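You operate a simulated robot arm through the tools that you are given. There is no shell and no other tool.

You are at the controls of a simulated two-armed robot. One attempt, no reset.

JOB
Move the yellow cup from socket three to socket four, off the window.
Fine: free the cup lock first; shut the white tap, leave the other taps and cups; push the cup bar home, then lock again. Where these are worked on the way, their far stop is far enough and under half their travel is too little: cup lock.

It is judged by the outcome, as a careful person would: the job done as asked, and still so three seconds after it is handed in. It fails if anything else is knocked over, pushed out of place, dropped, spilled or broken.

ROBOT AND FRAMES
Two 7-joint arms with two-finger grippers on one trunk that stands fixed in place. Base frame: the origin is at the foot of the trunk, x ahead of it, y to its left, z up. Units: mm, degrees, N and s.
The left shoulder is at [25, 175, 1354], the right one opposite. Payload 2.94 kg a hand.
The TCP of each hand is the grasp point between the finger pads, 30 mm short of the fingertips. In the tool frame z runs along the fingers and y along their closing line. The gripper opens to 138 mm. The gripper's body begins 109 mm behind the TCP.
Orientation is that of the tool frame in the base frame, as a unit quaternion [x, y, z, w]. With the fingers straight down and closing along the base's y, the tool's x points along the base's -x, its y along +y and its z along -z.

CONTROLS
- The arms move only by the tool arm_command. It takes "left_targets", "right_targets" or both (then of equal length, played together; a hand with none holds still); each is a list of rows, each a list of 7 numbers: the shift along the tool's x, y, z in mm, then the turn, a rotation vector about the tool's x, y, z in degrees, then the closure, from 0 (fully open) to 1 (shut). In form: [[dx, dy, dz, rx, ry, rz, grip], ...]. A call has 1 to 20 rows; each row shifts and turns the commanded pose from where the row before left it, along the tool's axes as they then stand. A row lasts 0.2 s, in which the tool goes at most 50 mm and 8.6 degrees; a call with a longer step from one row to the next is refused whole, and so is a gripper value outside its range. Where a pose cannot be reached the arm comes as near as it can. A force on the tool above 40 N (or 10 N above the force at the start of the call, whichever is more), or a blocked arm, ends the call early, and 0.2 s more pass. The fingers move at their own pace and stop on an object; they squeeze with about 23 N. The grip force told is the motor's: it shows also when the fingers shut on nothing. Time passes only in rows, and 0.2 s behind the last, so rows that do not move let the fingers close. It gives the time, the measured TCP pose, the force on the tool (base axes), the opening and the grip force at its end, in the units of the frame above (readings bear some noise), with the torque about the TCP (base axes, N m) and any sound that the robot's microphone picked up.
- Cameras (640 x 400 px; columns grow to the right, rows downward): "scene" is now at [63.8, -26.2, 1827.9]; the picture's right is [-0.36, -0.93, -0.00], its down [-0.71, 0.27, -0.65] and it looks along [0.61, -0.23, -0.76] (base axes); focal length 351 px, centre (320, 200). "left" rides on the left gripper at [71, -19, -146] in its tool frame; the picture's right is [0.26, 0.96, 0.00], its down [-0.85, 0.23, -0.48] and it looks along [-0.46, 0.12, 0.88] (tool axes); focal length 280 px, centre (320, 200). "right" rides on the right gripper at [71, 19, -146] in its tool frame; the picture's right is [-0.26, 0.97, 0.00], its down [-0.85, -0.23, -0.48] and it looks along [-0.46, -0.12, 0.88] (tool axes); focal length 280 px, centre (320, 200). There is no depth. A picture from a camera that has moved, and an enlarged one, comes with that camera's place and axes in the base frame and with its lens.
- get_image(camera): a new picture of that camera. It takes no simulated time.
- lift_body(by): slides the trunk up (or, below 0, down) by that many mm; the arms and the scene camera ride with it, the base frame stays. It gives what a move gives, with no picture.
- turn_head(pan, tilt): turns the head with the scene camera to pan (to the left, within 120 degrees either way) and tilt (down, from -29 to 69), counted from straight ahead of the robot. It gives what a move gives.
- inspect(camera, box): a new picture of the part [left, top, right, bottom] of that camera's present view, enlarged. It takes no simulated time.
- sign_off(): hands the job in; it is judged then, once.

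Places have to be worked out from the pictures, the camera data and where the tool is seen. Open the grippers and draw the arms clear of the work before you hand the job in, unless the task says otherwise.

The tools are called after "Call:" as a command line: name --argument value ..., lists and objects as JSON in quotes. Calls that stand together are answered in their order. arm_command: Moves the arms, as the interface text tells. Its arguments: {"type":"object","properties":{"left_targets":{"type":"array"},"right_targets":{"type":"array"}},"required":[]} The other tools are called the same way: lift_body (by) slides the trunk up or down; turn_head (pan, tilt) turns the head that bears the scene camera; get_image (camera) takes a picture; inspect (camera, box) takes an enlarged picture of a part of a camera's view; sign_off () hands the job in.

At the start:

```text
time_s: 0.0
left_eef_pos: [503.6, -89.9, 1324.6]
left_tcp_rot: [0.0, 1.0, -0.001, 0.0]
left_wrist_force: [0.6, 0.9, 0.0]
left_moment: [0.01, 0.02, 0.01]
left_grip_width: 137.9
left_gripper_force: 0.1
right_eef_pos: [476.1, -532.8, 1385.9]
right_tcp_rot: [0.0, 1.0, -0.001, 0.0]
right_wrist_force: [1.0, 1.2, 0.2]
right_moment: [-0.01, 0.0, 0.0]
right_grip_width: 137.8
right_gripper_force: 0.0
trunk travel left (down, up): [-525.0, 209.0]
head pan, tilt: [-21.0, 49.4]
```

scene: 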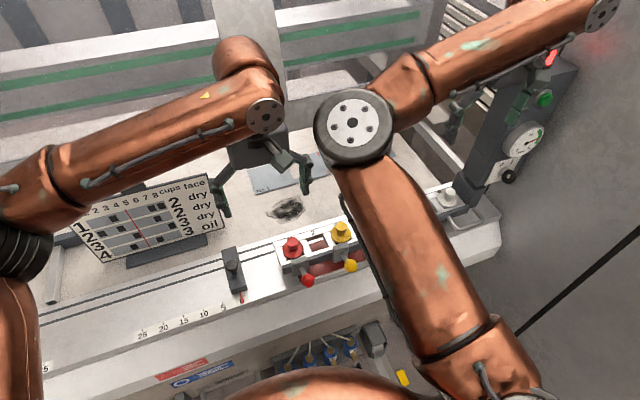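
right: 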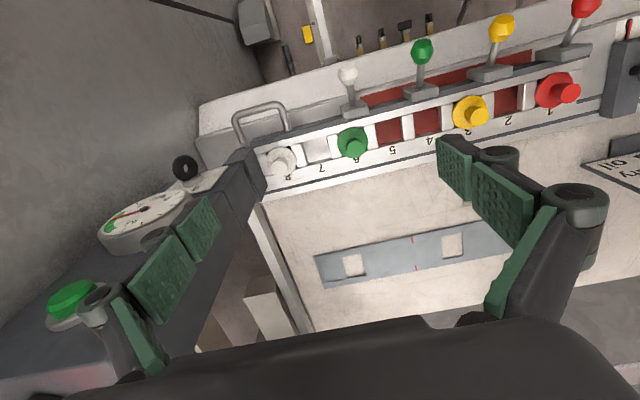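
left: 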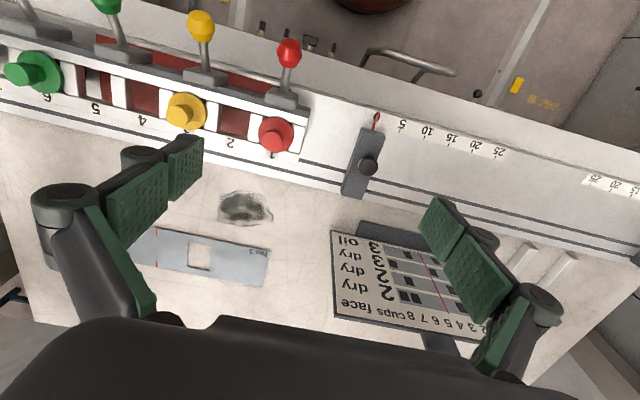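

The pictures show a row of sockets with red (1), yellow (3), green (6) and white (8) cups, taps in front, and some lock and bar mechanism. I take closer looks before moving.

Call:
inspect --camera "right" --box '[200, 0, 640, 220]'

Call:
inspect --camera "left" --box '[0, 0, 440, 220]'

Call:
inspect --camera "scene" --box '[200, 180, 420, 320]'

Call:
inspect --camera "left" --box '[300, 200, 520, 370]'

Call:
inspect --camera "scene" --box '[420, 30, 600, 240]'

```text
1.45 times, centred on (420, 110) of right
camera zoom: at [404.1, -513.7, 1533.0], right [0.26, 0.97, 0.0], down [0.85, -0.23, 0.48], along [0.46, -0.13, -0.88], focal length 408 px, centre (174, 331)
```

zoom: 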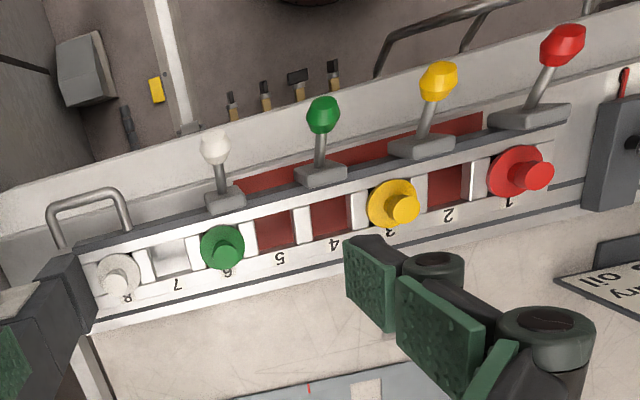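

```text
1.45 times, centred on (220, 110) of left
camera zoom: at [431.9, -108.3, 1471.7], right [-0.26, 0.96, 0.0], down [0.85, 0.23, 0.48], along [0.46, 0.12, -0.88], focal length 408 px, centre (466, 331)
```

zoom: 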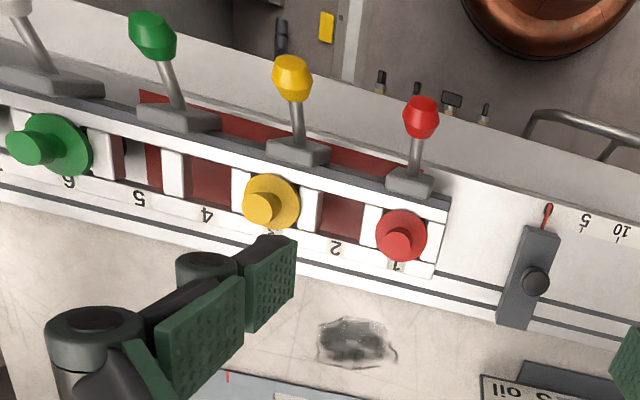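

```text
2.86 times, centred on (310, 250) of scene
camera zoom: at [63.8, -26.2, 1827.9], right [-0.36, -0.93, 0.0], down [-0.71, 0.27, -0.65], along [0.61, -0.23, -0.76], focal length 1002 px, centre (349, 57)
```

zoom: 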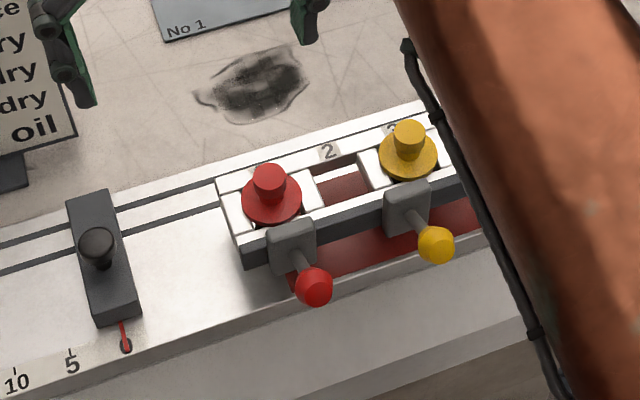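

```text
2.35 times, centred on (410, 285) of left
camera zoom: at [431.9, -108.3, 1471.7], right [-0.26, 0.96, 0.0], down [0.85, 0.23, 0.48], along [0.46, 0.12, -0.88], focal length 660 px, centre (108, 0)
```

zoom: 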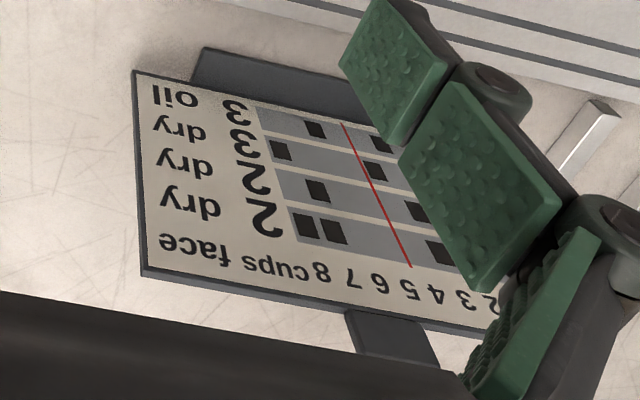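

```text
1.90 times, centred on (510, 135) of scene
camera zoom: at [63.8, -26.2, 1827.9], right [-0.36, -0.93, 0.0], down [-0.71, 0.27, -0.65], along [0.61, -0.23, -0.76], focal length 668 px, centre (-42, 324)
```

zoom: 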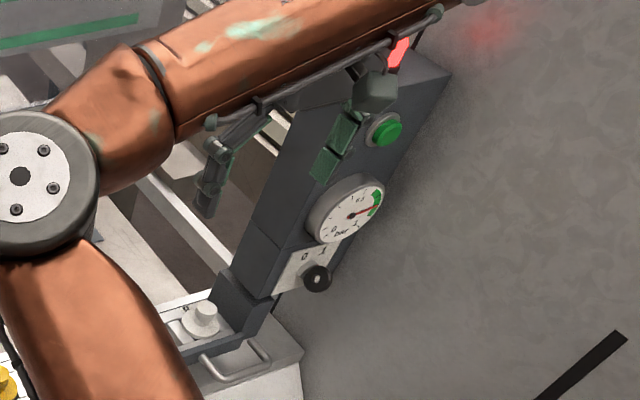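

From two views I put the yellow cup near (567, -285, 1026), with a socket pitch of about 70 mm, and the white tap near (448, -485). I draw the right hand back so the scene camera gets a clearer view.

Call:
arm_command --right_targets '[[40, 0, -15, 0, 0, 0, 0], [40, 0, -15, 0, 0, 0, 0], [40, 0, -15, 0, 0, 0, 0], [40, 0, -15, 0, 0, 0, 0]]'

Call:
get_image --camera "scene"

Call:
get_image --camera "right"

```text
time_s: 1.0
left_eef_pos: [501.2, -90.2, 1326.1]
left_tcp_rot: [0.0, 1.0, 0.0, 0.0]
left_wrist_force: [-0.2, -0.1, 0.4]
left_moment: [0.04, -0.04, -0.01]
left_grip_width: 138.0
left_gripper_force: 0.1
right_eef_pos: [313.1, -536.0, 1446.5]
right_tcp_rot: [0.0, 1.0, 0.0, 0.001]
right_wrist_force: [-0.6, 0.0, -1.2]
right_moment: [0.01, -0.05, 0.01]
right_grip_width: 137.9
right_gripper_force: 0.1
trunk travel left (down, up): [-525.0, 209.0]
head pan, tilt: [-21.0, 49.4]
```

```text
taken
camera scene: at [61.5, -26.6, 1828.0], right [-0.36, -0.93, 0.0], down [-0.71, 0.27, -0.65], along [0.61, -0.23, -0.76], focal length 351 px, centre (320, 200)
```

scene: 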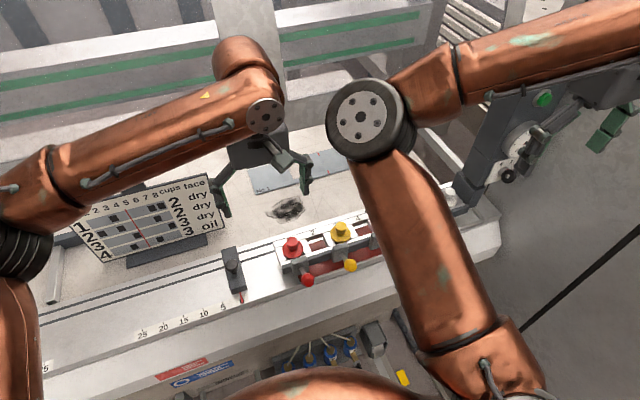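

```text
taken
camera right: at [242.4, -518.1, 1594.3], right [0.26, 0.97, 0.0], down [0.85, -0.23, 0.48], along [0.46, -0.12, -0.88], focal length 280 px, centre (320, 200)
```

right: 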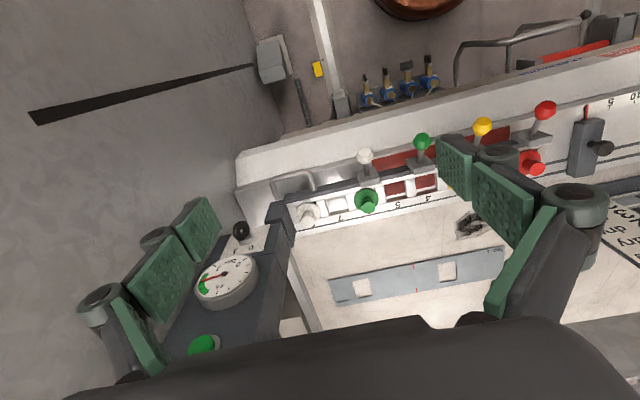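

The right wrist camera now sees almost the whole bar, so I enlarge that view.

Call:
inspect --camera "right" --box '[220, 120, 400, 240]'

Call:
inspect --camera "right" --box '[440, 70, 640, 200]'

Call:
inspect --camera "right" --box '[180, 210, 300, 300]'

Call:
inspect --camera "scene" --box '[420, 70, 640, 260]'

Call:
inspect --camera "scene" --box '[40, 150, 260, 290]'

```text
3.33 times, centred on (310, 180) of right
camera zoom: at [242.4, -518.1, 1594.3], right [0.26, 0.97, 0.0], down [0.85, -0.23, 0.48], along [0.46, -0.12, -0.88], focal length 935 px, centre (353, 267)
```

zoom: 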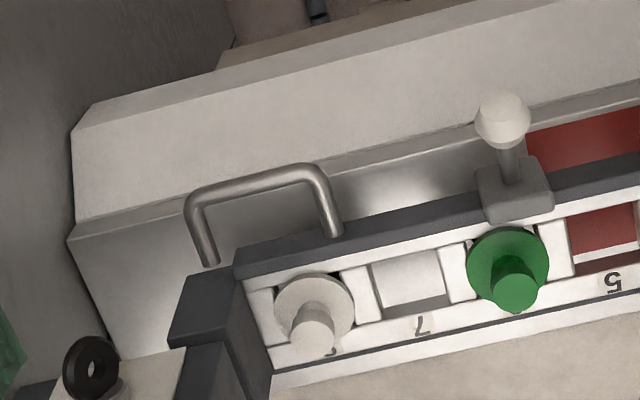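

```text
3.08 times, centred on (540, 135) of right
camera zoom: at [242.4, -518.1, 1594.3], right [0.26, 0.97, 0.0], down [0.85, -0.23, 0.48], along [0.46, -0.12, -0.88], focal length 863 px, centre (-357, 400)
```

zoom: 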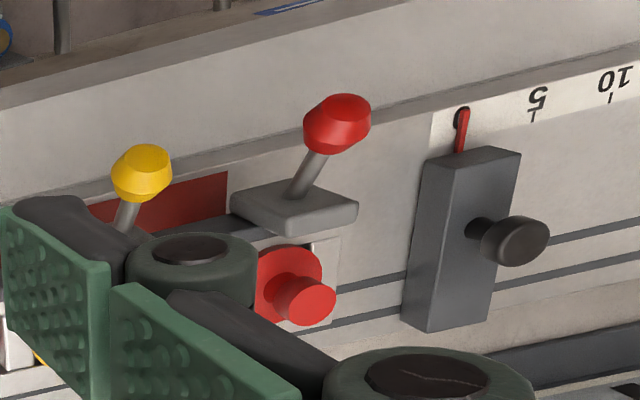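

```text
4.44 times, centred on (240, 255) of right
camera zoom: at [242.4, -518.1, 1594.3], right [0.26, 0.97, 0.0], down [0.85, -0.23, 0.48], along [0.46, -0.12, -0.88], focal length 1246 px, centre (676, -44)
```

zoom: 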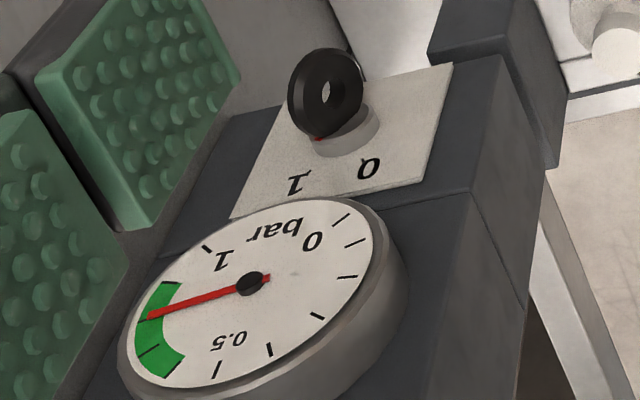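

```text
2.11 times, centred on (530, 165) of scene
camera zoom: at [61.5, -26.6, 1828.0], right [-0.36, -0.93, 0.0], down [-0.71, 0.27, -0.65], along [0.61, -0.23, -0.76], focal length 738 px, centre (-122, 274)
```

zoom: 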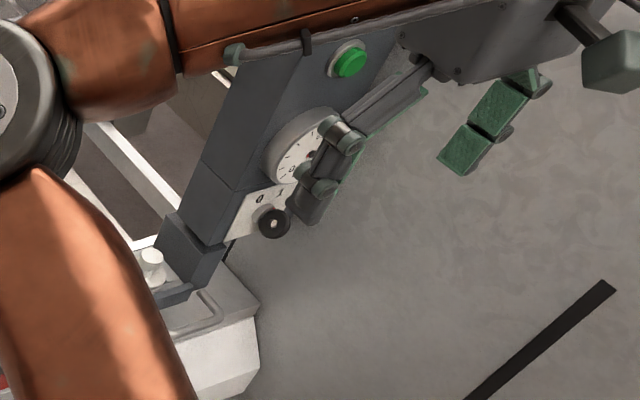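

```text
2.86 times, centred on (150, 220) of scene
camera zoom: at [61.5, -26.6, 1828.0], right [-0.36, -0.93, 0.0], down [-0.71, 0.27, -0.65], along [0.61, -0.23, -0.76], focal length 1002 px, centre (806, 143)
```

zoom: 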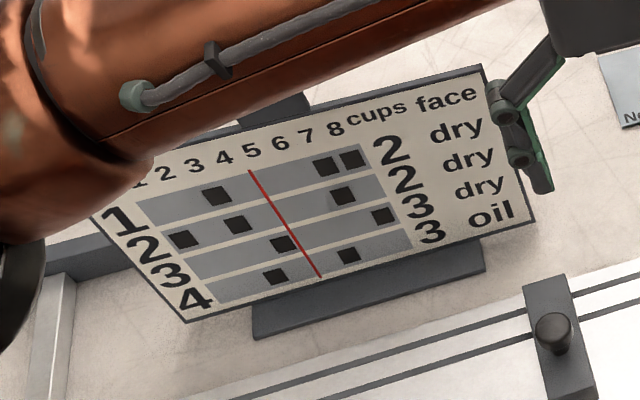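

I enlarge other parts to find the cup lock and understand how the bar moves.

Call:
inspect --camera "left" --box '[330, 90, 450, 210]'

Call:
inspect --camera "left" --box '[0, 0, 160, 120]'

Call:
inspect --camera "left" --box '[140, 0, 320, 170]'

Call:
inspect --camera "right" --box '[340, 120, 450, 220]'

Call:
inspect --camera "right" --box '[310, 200, 520, 330]'

Call:
inspect --camera "scene" --box '[220, 220, 400, 400]'

```text
3.33 times, centred on (390, 150) of left
camera zoom: at [430.1, -108.6, 1472.3], right [-0.26, 0.96, 0.0], down [0.85, 0.23, 0.48], along [0.46, 0.12, -0.88], focal length 935 px, centre (87, 367)
```

zoom: 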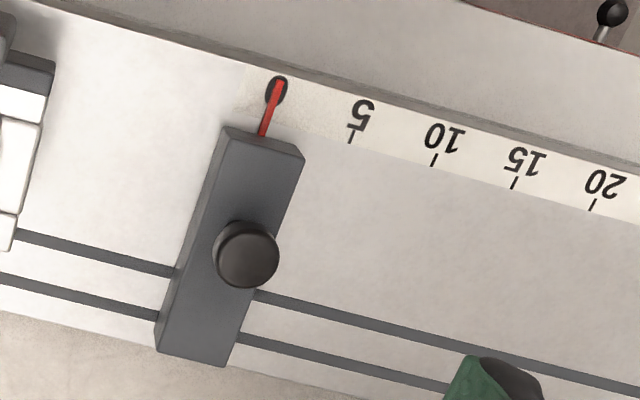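

```text
3.33 times, centred on (80, 60) of left
camera zoom: at [430.1, -108.6, 1472.3], right [-0.26, 0.96, 0.0], down [0.85, 0.23, 0.48], along [0.46, 0.12, -0.88], focal length 935 px, centre (1120, 667)
```

zoom: 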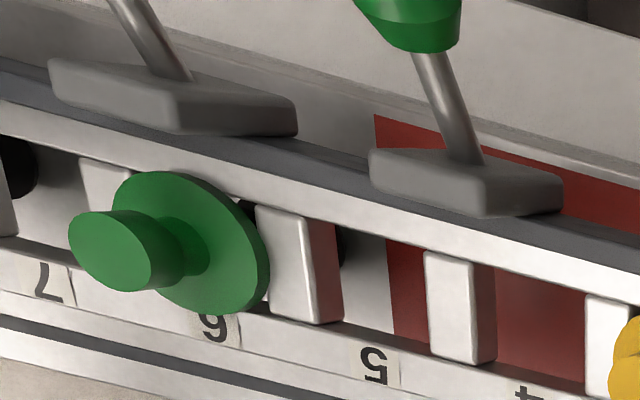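

```text
2.35 times, centred on (230, 85) of left
camera zoom: at [430.1, -108.6, 1472.3], right [-0.26, 0.96, 0.0], down [0.85, 0.23, 0.48], along [0.46, 0.12, -0.88], focal length 660 px, centre (532, 471)
```

zoom: 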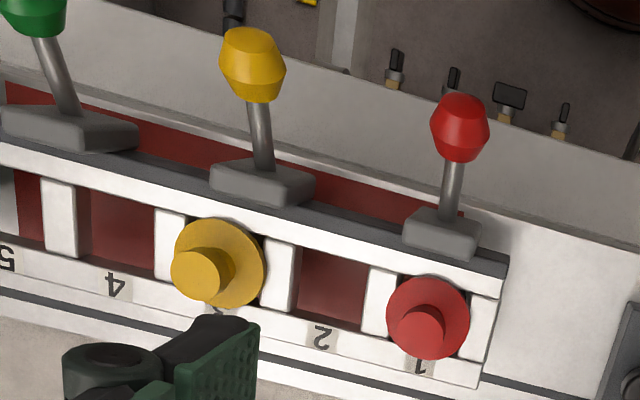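

```text
4.00 times, centred on (395, 170) of right
camera zoom: at [242.4, -518.1, 1594.3], right [0.26, 0.97, 0.0], down [0.85, -0.23, 0.48], along [0.46, -0.12, -0.88], focal length 1122 px, centre (20, 320)
```

zoom: 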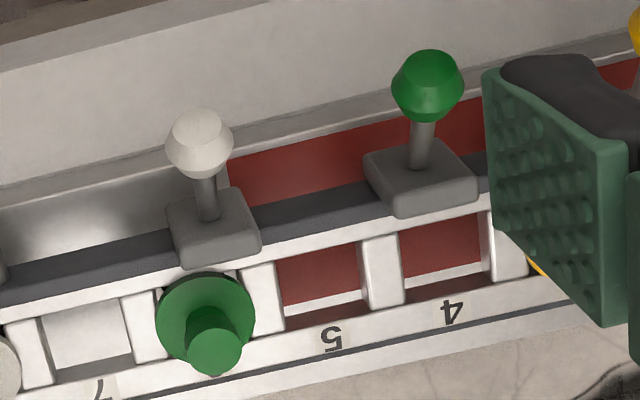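

```text
3.05 times, centred on (415, 265) of right
camera zoom: at [242.4, -518.1, 1594.3], right [0.26, 0.97, 0.0], down [0.85, -0.23, 0.48], along [0.46, -0.12, -0.88], focal length 854 px, centre (30, 2)
```

zoom: 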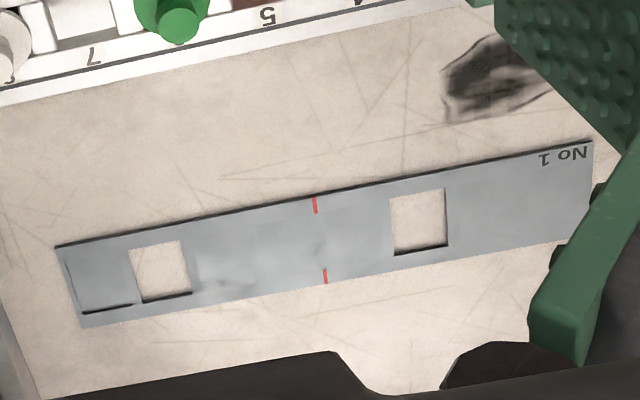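

```text
2.22 times, centred on (310, 310) of scene
camera zoom: at [61.5, -26.6, 1828.0], right [-0.36, -0.93, 0.0], down [-0.71, 0.27, -0.65], along [0.61, -0.23, -0.76], focal length 780 px, centre (342, -44)
```

zoom: 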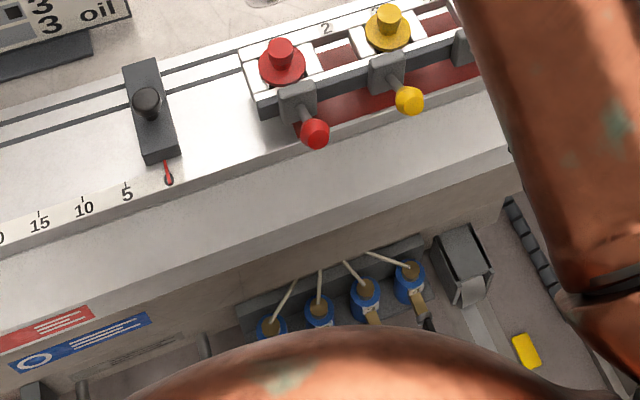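

Triangulating, the U-handle sticks out of the bar's front right end (x 470–515, y -608…-700, z ~1005), and the ring knob with 0/1 is on the column at (499, -744, 1155). I lower and tilt the right hand to look at the bar's end more from the front.

Call:
arm_command --right_targets '[[0, 0, 35, 0, -8, 0, 0], [0, 0, 35, 0, -8, 0, 0], [0, 0, 35, 0, -8, 0, 0], [0, 0, 35, 0, -8, 0, 0]]'

Call:
get_image --camera "right"

Call:
get_image --camera "scene"

```text
time_s: 2.0
left_eef_pos: [502.8, -89.6, 1325.5]
left_tcp_rot: [0.0, 1.0, 0.001, 0.0]
left_wrist_force: [0.1, -0.3, 0.0]
left_moment: [0.02, -0.02, -0.02]
left_grip_width: 137.9
left_gripper_force: 0.0
right_eef_pos: [344.8, -535.5, 1309.7]
right_tcp_rot: [-0.001, 0.961, 0.0, 0.277]
right_wrist_force: [0.0, 0.2, 0.6]
right_moment: [0.03, 0.02, 0.0]
right_grip_width: 137.9
right_gripper_force: 0.0
trunk travel left (down, up): [-525.0, 209.0]
head pan, tilt: [-21.0, 49.4]
```

```text
taken
camera right: at [207.4, -515.8, 1396.7], right [0.22, 0.97, 0.14], down [0.47, -0.23, 0.85], along [0.86, -0.13, -0.5], focal length 280 px, centre (320, 200)
```

right: 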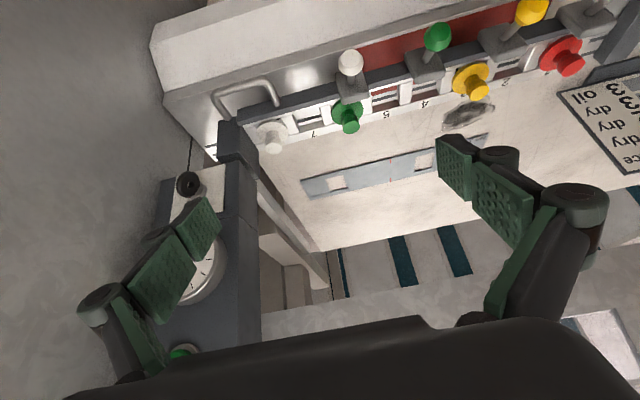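

```text
taken
camera scene: at [63.5, -27.5, 1827.9], right [-0.36, -0.93, 0.0], down [-0.71, 0.27, -0.65], along [0.61, -0.23, -0.76], focal length 351 px, centre (320, 200)
```

scene: 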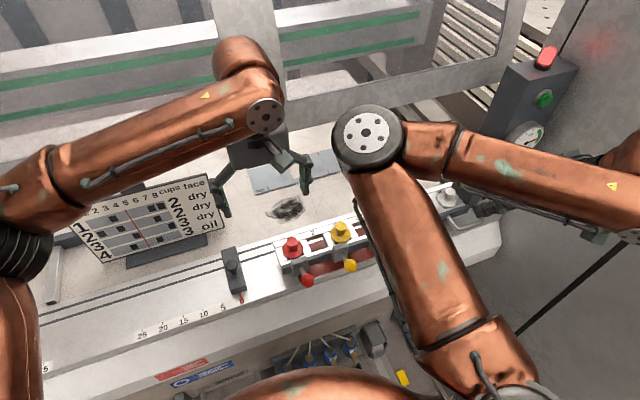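

The wrist camera picture is upside down relative to the world; I enlarge the bar's right end, the taps and the knob.

Call:
inspect --camera "right" --box '[200, 50, 370, 160]'

Call:
inspect --camera "right" --box '[330, 0, 500, 140]'

Call:
inspect --camera "right" --box '[160, 110, 280, 210]'

Call:
inspect --camera "right" --box '[480, 0, 640, 110]'

Call:
inspect --camera "scene" --box '[420, 40, 580, 260]'

```text
3.64 times, centred on (285, 105) of right
camera zoom: at [207.4, -515.8, 1396.7], right [0.22, 0.97, 0.14], down [0.47, -0.23, 0.85], along [0.86, -0.13, -0.5], focal length 1020 px, centre (447, 546)
```

zoom: 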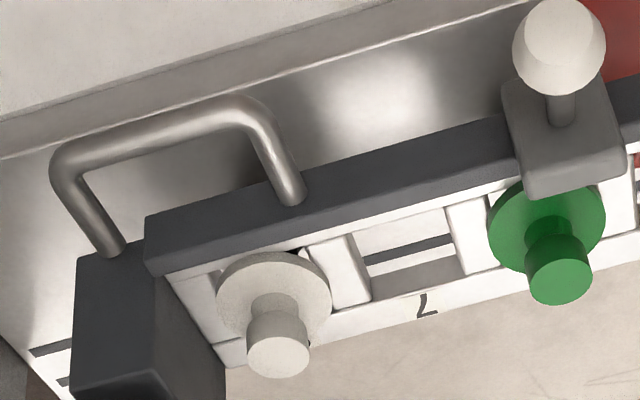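

```text
2.86 times, centred on (415, 70) of right
camera zoom: at [207.4, -515.8, 1396.7], right [0.22, 0.97, 0.14], down [0.47, -0.23, 0.85], along [0.86, -0.13, -0.5], focal length 801 px, centre (49, 571)
```

zoom: 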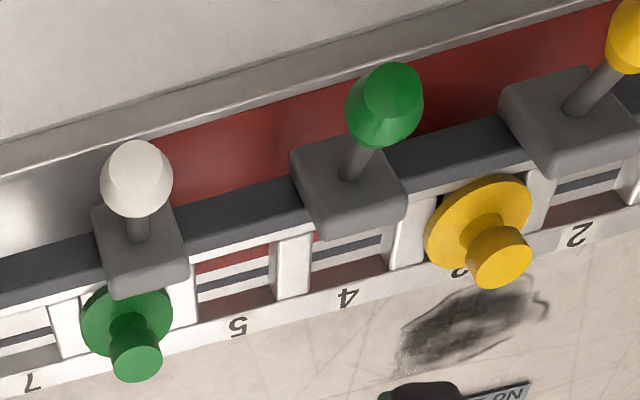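

```text
4.00 times, centred on (220, 160) of right
camera zoom: at [207.4, -515.8, 1396.7], right [0.22, 0.97, 0.14], down [0.47, -0.23, 0.85], along [0.86, -0.13, -0.5], focal length 1122 px, centre (720, 360)
```

zoom: 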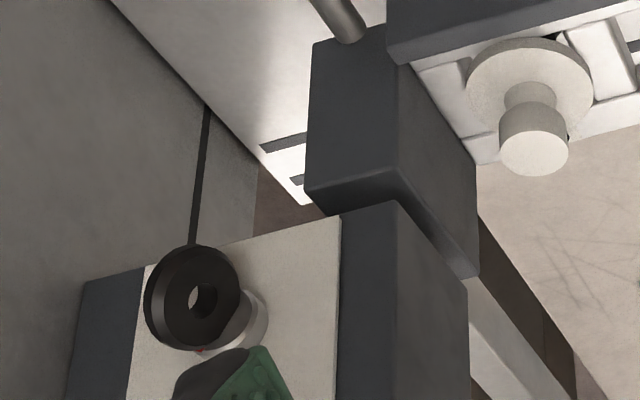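

```text
3.64 times, centred on (560, 55) of right
camera zoom: at [207.4, -515.8, 1396.7], right [0.22, 0.97, 0.14], down [0.47, -0.23, 0.85], along [0.86, -0.13, -0.5], focal length 1020 px, centre (-553, 727)
```

zoom: 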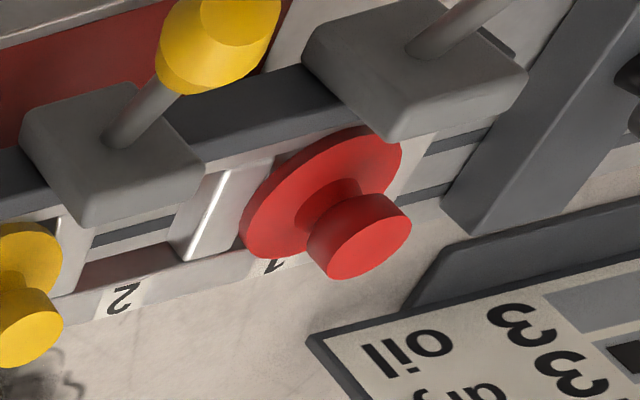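

```text
1.82 times, centred on (500, 150) of scene
camera zoom: at [63.5, -27.5, 1827.9], right [-0.36, -0.93, 0.0], down [-0.71, 0.27, -0.65], along [0.61, -0.23, -0.76], focal length 638 px, centre (-7, 291)
```

zoom: 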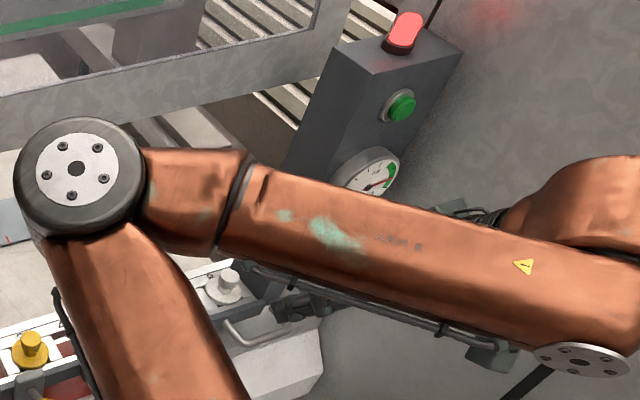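

The handle seems to attach to the dark front rail and possibly the end block by the column. I lower the right hand further to see from a flatter angle what's fixed and what moves.

Call:
arm_command --right_targets '[[17.2, -20, 27.6, 0, -4, 0, 0], [17.2, -20, 27.6, 0, -4, 0, 0], [17.2, -20, 27.6, 0, -4, 0, 0], [17.2, -20, 27.6, 0, -4, 0, 0]]'

Call:
get_image --camera "right"

Call:
inspect --camera "right" --box '[200, 0, 400, 130]'

Call:
get_image --camera "scene"

```text
time_s: 3.0
left_eef_pos: [502.5, -92.7, 1325.0]
left_tcp_rot: [0.0, 1.0, 0.001, 0.001]
left_wrist_force: [0.2, -0.7, 0.7]
left_moment: [0.07, 0.02, 0.01]
left_grip_width: 138.2
left_gripper_force: 0.1
right_eef_pos: [358.5, -616.0, 1180.7]
right_tcp_rot: [-0.001, 0.913, 0.001, 0.408]
right_wrist_force: [0.6, -0.4, 0.7]
right_moment: [0.04, -0.04, 0.01]
right_grip_width: 137.8
right_gripper_force: 0.0
trunk travel left (down, up): [-525.0, 209.0]
head pan, tilt: [-21.0, 49.4]
```

```text
taken
camera right: at [201.7, -597.6, 1227.1], right [0.17, 0.96, 0.2], down [0.21, -0.23, 0.95], along [0.96, -0.12, -0.25], focal length 280 px, centre (320, 200)
```

right: 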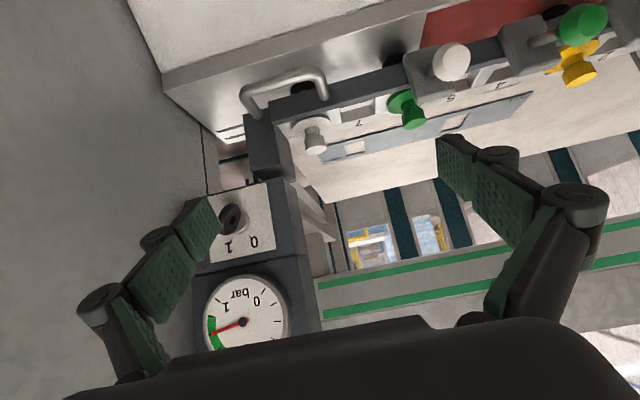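

```text
3.08 times, centred on (300, 65) of right
camera zoom: at [201.7, -597.6, 1227.1], right [0.17, 0.96, 0.2], down [0.21, -0.23, 0.95], along [0.96, -0.12, -0.25], focal length 863 px, centre (382, 615)
```

zoom: 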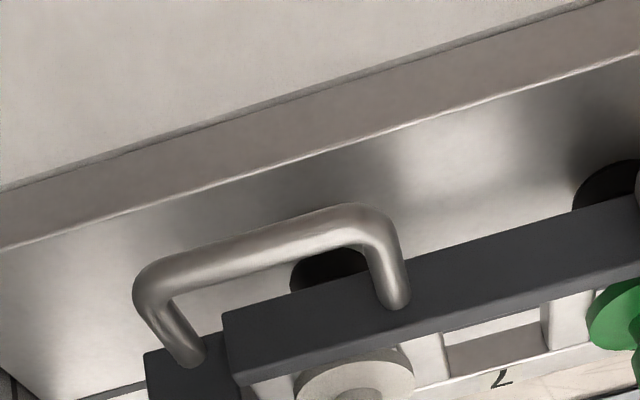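

```text
taken
camera scene: at [63.7, -30.3, 1827.8], right [-0.36, -0.93, 0.0], down [-0.71, 0.27, -0.65], along [0.61, -0.23, -0.76], focal length 351 px, centre (320, 200)
```

scene: 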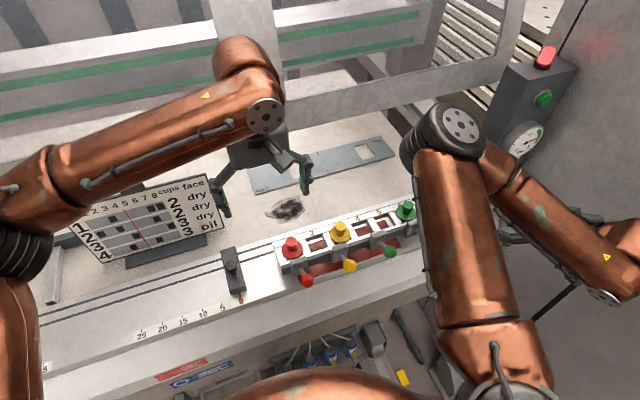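

The rubber undersides hang beneath the bar, so the bar floats about 80 mm above the bed (z≈925) and is carried at the column block. I take closer looks at the knob and the block joint.

Call:
inspect --camera "right" --box '[190, 170, 300, 270]'

Call:
inspect --camera "right" --box '[200, 90, 340, 190]'

Call:
inspect --camera "right" --box '[400, 0, 640, 130]'

Call:
inspect --camera "scene" --box '[220, 190, 420, 310]'

Call:
inspect --camera "scene" --box '[140, 300, 420, 400]'

```text
4.00 times, centred on (245, 220) of right
camera zoom: at [201.7, -597.6, 1227.1], right [0.17, 0.96, 0.2], down [0.21, -0.23, 0.95], along [0.96, -0.12, -0.25], focal length 1122 px, centre (620, 120)
```

zoom: 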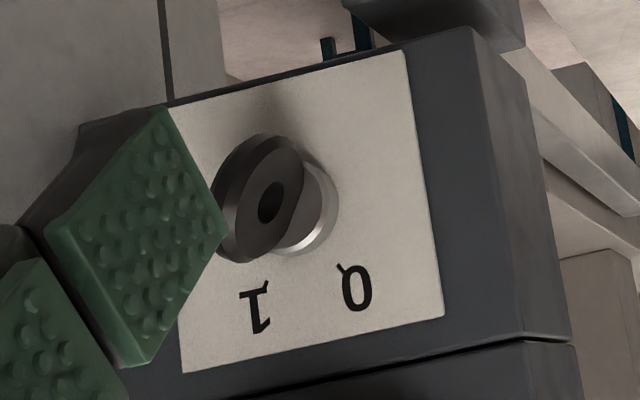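

```text
4.00 times, centred on (270, 140) of right
camera zoom: at [201.7, -597.6, 1227.1], right [0.17, 0.96, 0.2], down [0.21, -0.23, 0.95], along [0.96, -0.12, -0.25], focal length 1122 px, centre (520, 440)
```

zoom: 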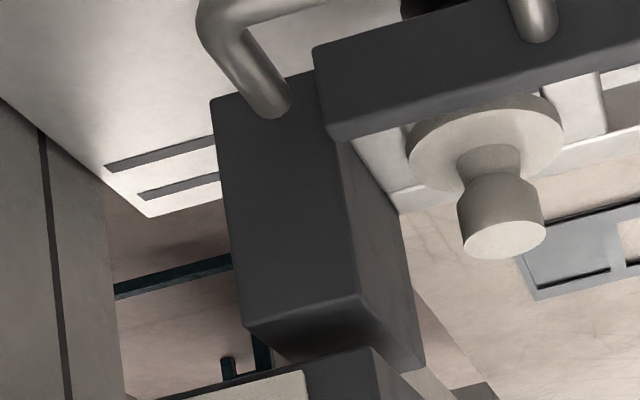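

```text
2.67 times, centred on (520, 65) of right
camera zoom: at [201.7, -597.6, 1227.1], right [0.17, 0.96, 0.2], down [0.21, -0.23, 0.95], along [0.96, -0.12, -0.25], focal length 748 px, centre (-213, 560)
```

zoom: 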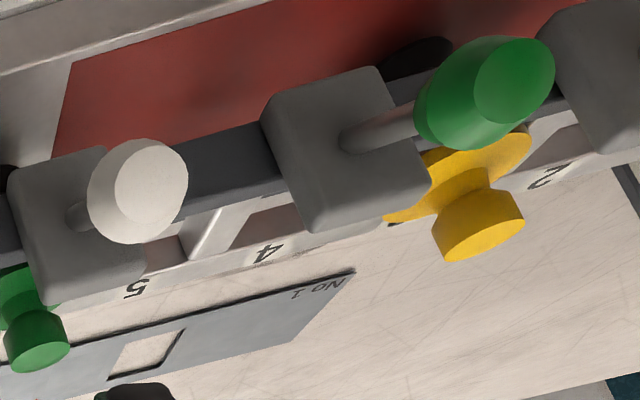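

```text
3.20 times, centred on (320, 250) of scene
camera zoom: at [63.7, -30.3, 1827.8], right [-0.36, -0.93, 0.0], down [-0.71, 0.27, -0.65], along [0.61, -0.23, -0.76], focal length 1122 px, centre (320, 40)
```

zoom: 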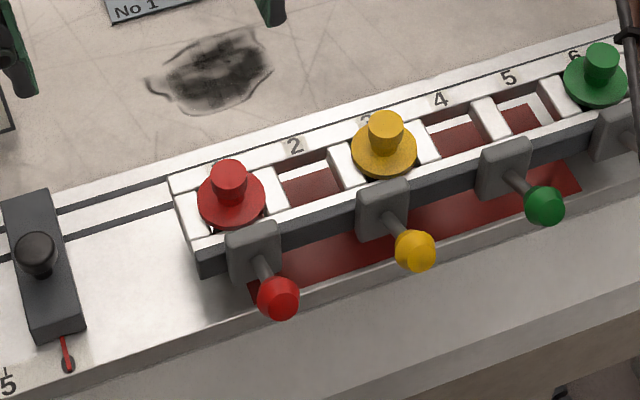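

```text
2.29 times, centred on (280, 350) of scene
camera zoom: at [63.7, -30.3, 1827.8], right [-0.36, -0.93, 0.0], down [-0.71, 0.27, -0.65], along [0.61, -0.23, -0.76], focal length 802 px, centre (411, -143)
```

zoom: 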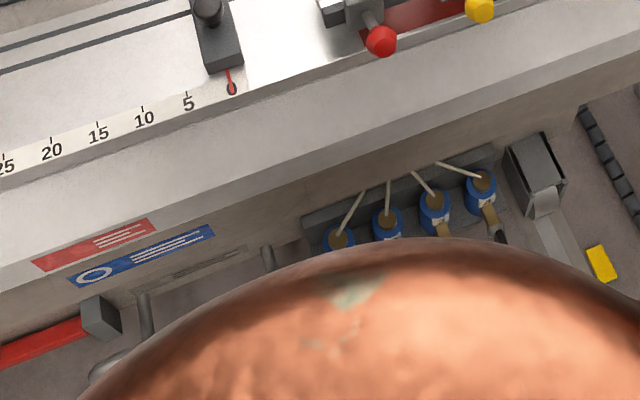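

The column block seems to float above the bed too, so I want a top view of the bar's right end. I back the right hand off, straighten it, and go above the taps.

Call:
arm_command --right_targets '[[0, 0, -30, 0, 8, 0, 0], [0, 0, -30, 0, 8, 0, 0], [0, 0, -30, 0, 8, 0, 0], [0, 0, -30, 0, 8, 0, 0], [0, 0, -30, 0, 8, 0, 0], [0, 0, -30, 0, 8, 0, 0], [-40, 10, 0, 0, 0, 0, 0], [-40, 10, 0, 0, 0, 0, 0], [-40, 10, 0, 0, 0, 0, 0], [-40, 10, 0, 0, 0, 0, 0], [-40, 10, 0, 0, 0, 0, 0], [-40, 10, 0, 0, 0, 0, 0]]'

Call:
get_image --camera "right"

Call:
inspect --camera "right" --box '[100, 30, 360, 230]'

```text
time_s: 5.6
left_eef_pos: [504.6, -90.2, 1326.0]
left_tcp_rot: [0.0, 1.0, 0.0, -0.001]
left_wrist_force: [0.5, 0.3, 0.0]
left_moment: [-0.04, 0.01, -0.03]
left_grip_width: 137.7
left_gripper_force: 0.0
right_eef_pos: [516.0, -548.6, 1333.7]
right_tcp_rot: [0.0, 1.0, 0.0, -0.001]
right_wrist_force: [1.0, 0.0, 0.2]
right_moment: [0.0, 0.05, 0.03]
right_grip_width: 138.2
right_gripper_force: 0.0
trunk travel left (down, up): [-525.0, 209.0]
head pan, tilt: [-21.0, 49.4]
```

```text
taken
camera right: at [445.5, -530.2, 1481.5], right [0.26, 0.96, 0.0], down [0.85, -0.23, 0.48], along [0.46, -0.13, -0.88], focal length 280 px, centre (320, 200)
```

right: 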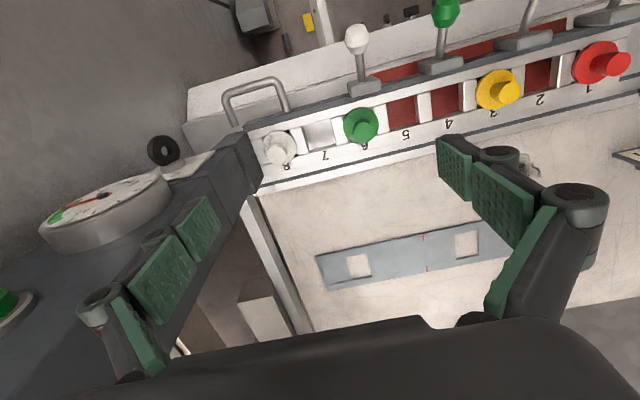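

```text
2.00 times, centred on (230, 130) of right
camera zoom: at [445.5, -530.2, 1481.5], right [0.26, 0.96, 0.0], down [0.85, -0.23, 0.48], along [0.46, -0.13, -0.88], focal length 561 px, centre (500, 340)
```

zoom: 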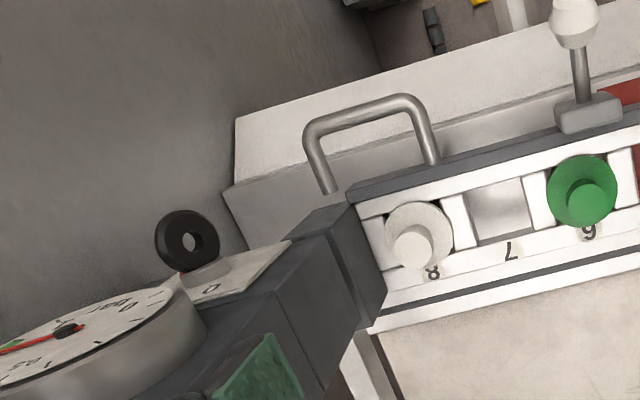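

The knob, the block and the bar end adjoin at the column; I still need to identify the lock, so I look around with the head and read the labels.

Call:
inspect --camera "scene" --box '[145, 340, 255, 400]'

Call:
inspect --camera "right" --box '[130, 120, 230, 200]'

Call:
turn_head --pan 10 --tilt 40

Call:
get_image --camera "scene"

Call:
turn_head --pan -55 --tilt 40

Call:
get_image --camera "scene"

```text
5.82 times, centred on (200, 370) of scene
camera zoom: at [65.3, -25.6, 1827.8], right [-0.36, -0.93, 0.0], down [-0.71, 0.27, -0.65], along [0.61, -0.23, -0.76], focal length 2041 px, centre (1018, -789)
```

zoom: 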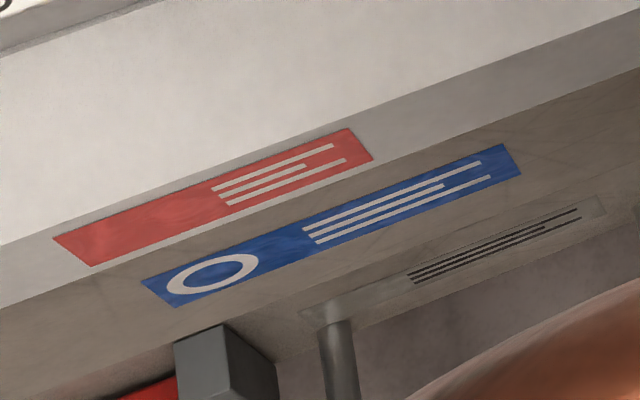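

```text
5.00 times, centred on (180, 160) of right
camera zoom: at [445.5, -530.2, 1481.5], right [0.26, 0.96, 0.0], down [0.85, -0.23, 0.48], along [0.46, -0.13, -0.88], focal length 1402 px, centre (1020, 400)
```

zoom: 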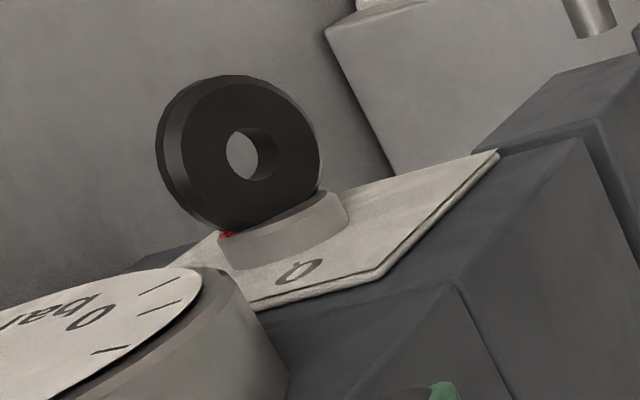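

```text
time_s: 6.6
left_eef_pos: [503.9, -88.9, 1325.1]
left_tcp_rot: [0.0, 1.0, 0.0, 0.0]
left_wrist_force: [-0.1, 0.4, -1.2]
left_moment: [-0.02, 0.03, -0.01]
left_grip_width: 138.5
left_gripper_force: 0.0
right_eef_pos: [514.7, -550.2, 1335.0]
right_tcp_rot: [-0.001, 1.0, 0.0, 0.0]
right_wrist_force: [0.4, -0.4, -0.8]
right_moment: [-0.01, -0.05, 0.01]
right_grip_width: 138.1
right_gripper_force: 0.2
trunk travel left (down, up): [-525.0, 209.0]
head pan, tilt: [10.0, 40.0]
```

```text
taken
camera scene: at [75.5, 16.4, 1841.2], right [0.17, -0.98, 0.0], down [-0.63, -0.11, -0.77], along [0.75, 0.13, -0.64], focal length 351 px, centre (320, 200)
```

scene: 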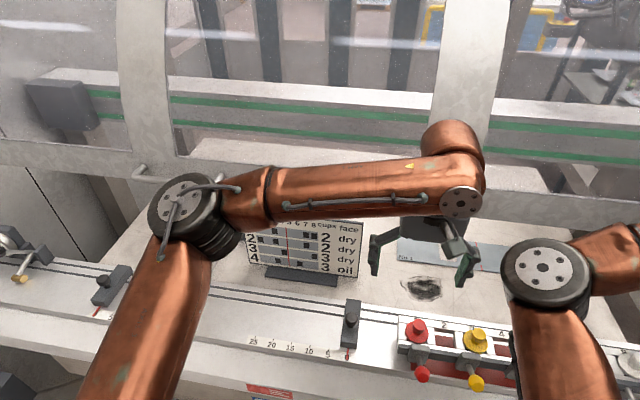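

```text
time_s: 7.9
left_eef_pos: [502.8, -90.2, 1325.0]
left_tcp_rot: [0.0, 1.0, 0.0, 0.0]
left_wrist_force: [-0.6, -0.4, 0.5]
left_moment: [0.02, -0.01, 0.01]
left_grip_width: 137.9
left_gripper_force: 0.1
right_eef_pos: [514.4, -549.3, 1335.1]
right_tcp_rot: [-0.001, 1.0, -0.001, 0.0]
right_wrist_force: [0.8, 0.8, 0.2]
right_moment: [-0.02, 0.03, 0.01]
right_grip_width: 138.2
right_gripper_force: 0.2
trunk travel left (down, up): [-525.0, 209.0]
head pan, tilt: [-55.0, 40.0]
```

```text
taken
camera scene: at [40.3, -68.0, 1841.3], right [-0.82, -0.57, 0.0], down [-0.37, 0.53, -0.77], along [0.44, -0.63, -0.64], focal length 351 px, centre (320, 200)
```

scene: 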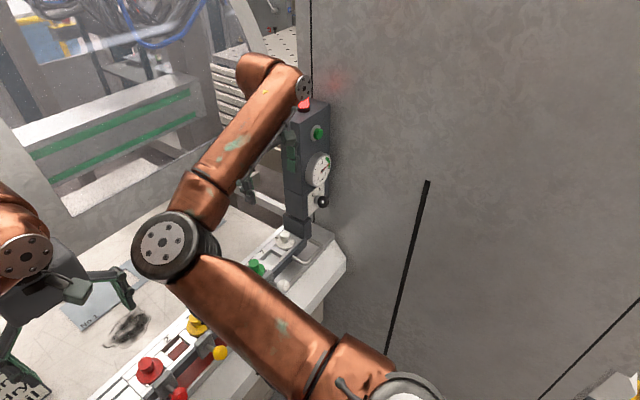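

There is another mechanism at the far left end of the bed (disc with lever). I look there and re-inspect the column.

Call:
inspect --camera "scene" --box '[270, 90, 350, 300]'

Call:
inspect --camera "scene" --box '[230, 160, 360, 300]'

Call:
turn_head --pan 40 --tilt 45

Call:
get_image --camera "scene"

```text
1.90 times, centred on (310, 195) of scene
camera zoom: at [40.3, -68.0, 1841.3], right [-0.82, -0.57, 0.0], down [-0.37, 0.53, -0.77], along [0.44, -0.63, -0.64], focal length 668 px, centre (339, 210)
```

zoom: 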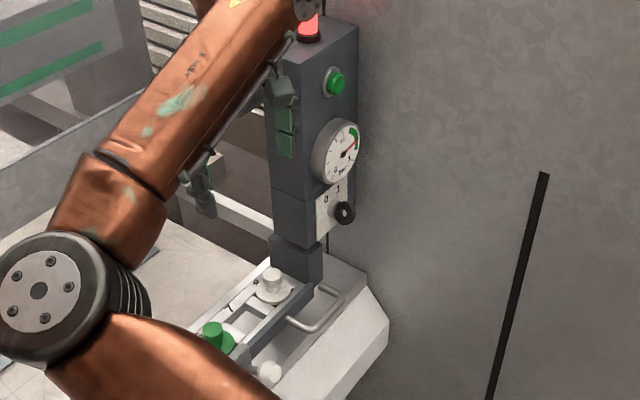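

```text
2.86 times, centred on (295, 230) of scene
camera zoom: at [40.3, -68.0, 1841.3], right [-0.82, -0.57, 0.0], down [-0.37, 0.53, -0.77], along [0.44, -0.63, -0.64], focal length 1002 px, centre (391, 114)
```

zoom: 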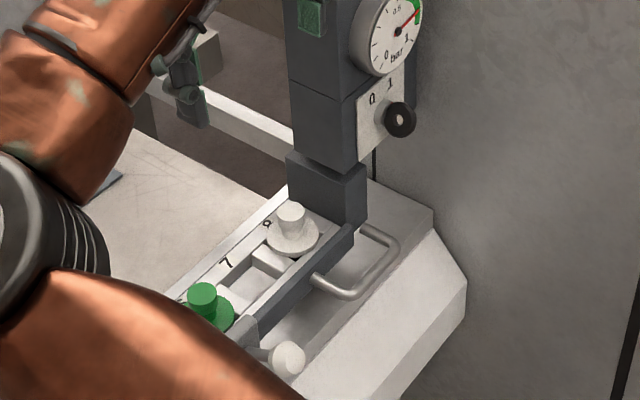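

```text
time_s: 9.6
left_eef_pos: [502.9, -89.6, 1325.3]
left_tcp_rot: [0.0, 1.0, 0.0, 0.0]
left_wrist_force: [-0.1, -0.3, 0.5]
left_moment: [0.0, -0.05, -0.03]
left_grip_width: 137.9
left_gripper_force: 0.1
right_eef_pos: [513.6, -549.5, 1335.7]
right_tcp_rot: [0.001, 1.0, -0.001, 0.0]
right_wrist_force: [0.3, 0.4, -0.2]
right_moment: [0.04, 0.0, -0.01]
right_grip_width: 138.0
right_gripper_force: 0.0
trunk travel left (down, up): [-525.0, 209.0]
head pan, tilt: [40.0, 45.0]
```

```text
taken
camera scene: at [53.8, 53.8, 1834.0], right [0.64, -0.77, 0.0], down [-0.54, -0.45, -0.71], along [0.54, 0.45, -0.71], focal length 351 px, centre (320, 200)
```

scene: 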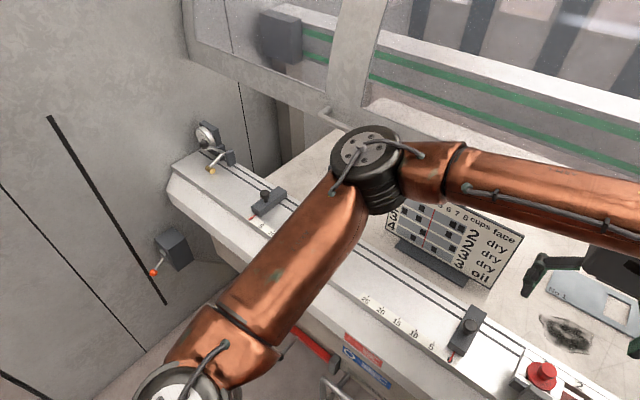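

Call:
inspect --camera "scene" --box '[160, 110, 280, 230]'

Call:
inspect --camera "scene" --box '[130, 180, 340, 320]'

Call:
inspect --camera "scene" --box '[480, 260, 640, 400]'

```text
3.33 times, centred on (220, 170) of scene
camera zoom: at [53.8, 53.8, 1834.0], right [0.64, -0.77, 0.0], down [-0.54, -0.45, -0.71], along [0.54, 0.45, -0.71], focal length 1169 px, centre (653, 300)
```

zoom: 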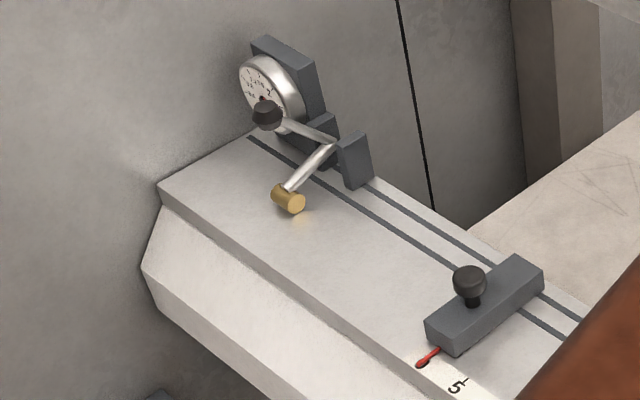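

```text
2.86 times, centred on (235, 250) of scene
camera zoom: at [53.8, 53.8, 1834.0], right [0.64, -0.77, 0.0], down [-0.54, -0.45, -0.71], along [0.54, 0.45, -0.71], focal length 1002 px, centre (563, 57)
```

zoom: 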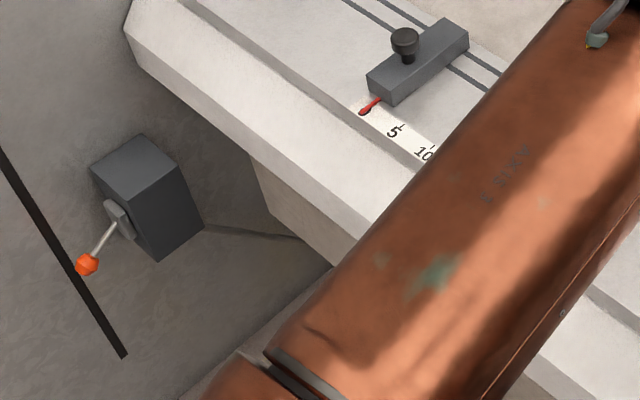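

```text
2.86 times, centred on (560, 330) of scene
camera zoom: at [53.8, 53.8, 1834.0], right [0.64, -0.77, 0.0], down [-0.54, -0.45, -0.71], along [0.54, 0.45, -0.71], focal length 1002 px, centre (-366, -171)
```

zoom: 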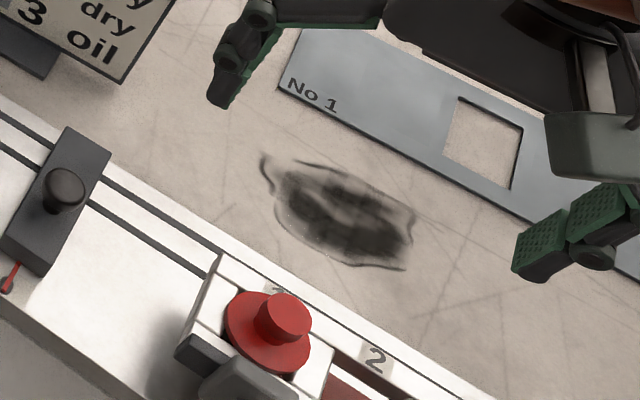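

The far-left items (dial, orange lever box) look unrelated. The likely lock is the 0/1 knob, but I first check the back side of the bar and block with the right camera, moving it over the table and turning it to look along -y.

Call:
arm_command --right_targets '[[-37, 34, 0, 0, 0, 0, 0], [-37, 34, 0, 0, 0, 0, 0], [-37, 34, 0, 0, 0, 0, 0], [-37, 34, 0, 0, 0, 0, 0], [-37, 34, 0, 0, 0, 0, 0], [0, 0, 0, 0, 0, 8.2, 0], [0, 0, 0, 0, 0, 8.2, 0], [0, 0, 0, 0, 0, 8.2, 0], [0, 0, 0, 0, 0, 8.2, 0], [0, 0, 0, 0, 0, 8.2, 0], [0, 0, 0, 0, 0, 8.2, 0], [0, 0, 0, 0, 0, 8.2, 0], [0, 0, 0, 0, 0, 8.2, 0], [0, 0, 0, 0, 0, 8.2, 0], [0, 0, 0, 0, 0, 8.2, 0], [0, 0, 0, 0, 0, 8.2, 0]]'

Call:
get_image --camera "right"

Call:
turn_head --pan -35 --tilt 48

Call:
get_image --camera "scene"

```text
refused: row 1 steps farther than a row can; nothing moved
```

```text
taken
camera right: at [443.7, -531.0, 1481.8], right [0.26, 0.97, 0.0], down [0.85, -0.23, 0.48], along [0.46, -0.13, -0.88], focal length 280 px, centre (320, 200)
```

right: 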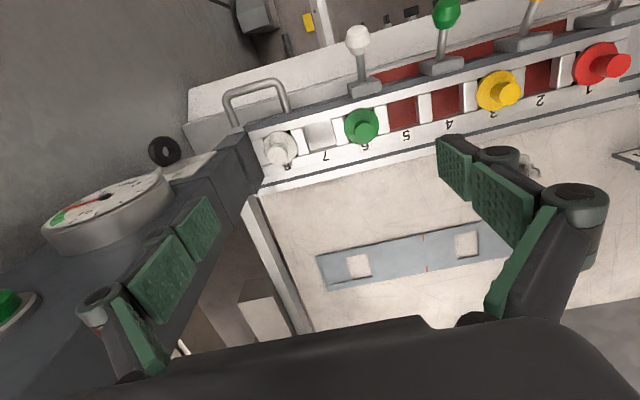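

```text
time_s: 11.1
left_eef_pos: [502.7, -89.2, 1326.1]
left_tcp_rot: [0.0, 1.0, 0.001, 0.0]
left_wrist_force: [-0.3, 0.3, 0.3]
left_moment: [0.02, 0.01, 0.0]
left_grip_width: 138.1
left_gripper_force: 0.1
right_eef_pos: [514.5, -548.8, 1334.6]
right_tcp_rot: [-0.001, 1.0, -0.001, 0.0]
right_wrist_force: [1.0, -0.1, -0.4]
right_moment: [0.0, 0.06, 0.02]
right_grip_width: 137.9
right_gripper_force: 0.1
trunk travel left (down, up): [-525.0, 209.0]
head pan, tilt: [-35.0, 48.0]
```

```text
taken
camera scene: at [56.0, -43.5, 1829.8], right [-0.57, -0.82, 0.0], down [-0.61, 0.43, -0.67], along [0.55, -0.38, -0.74], focal length 351 px, centre (320, 200)
```

scene: 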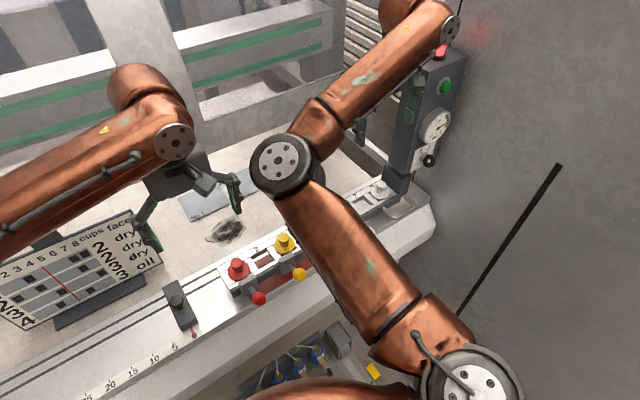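

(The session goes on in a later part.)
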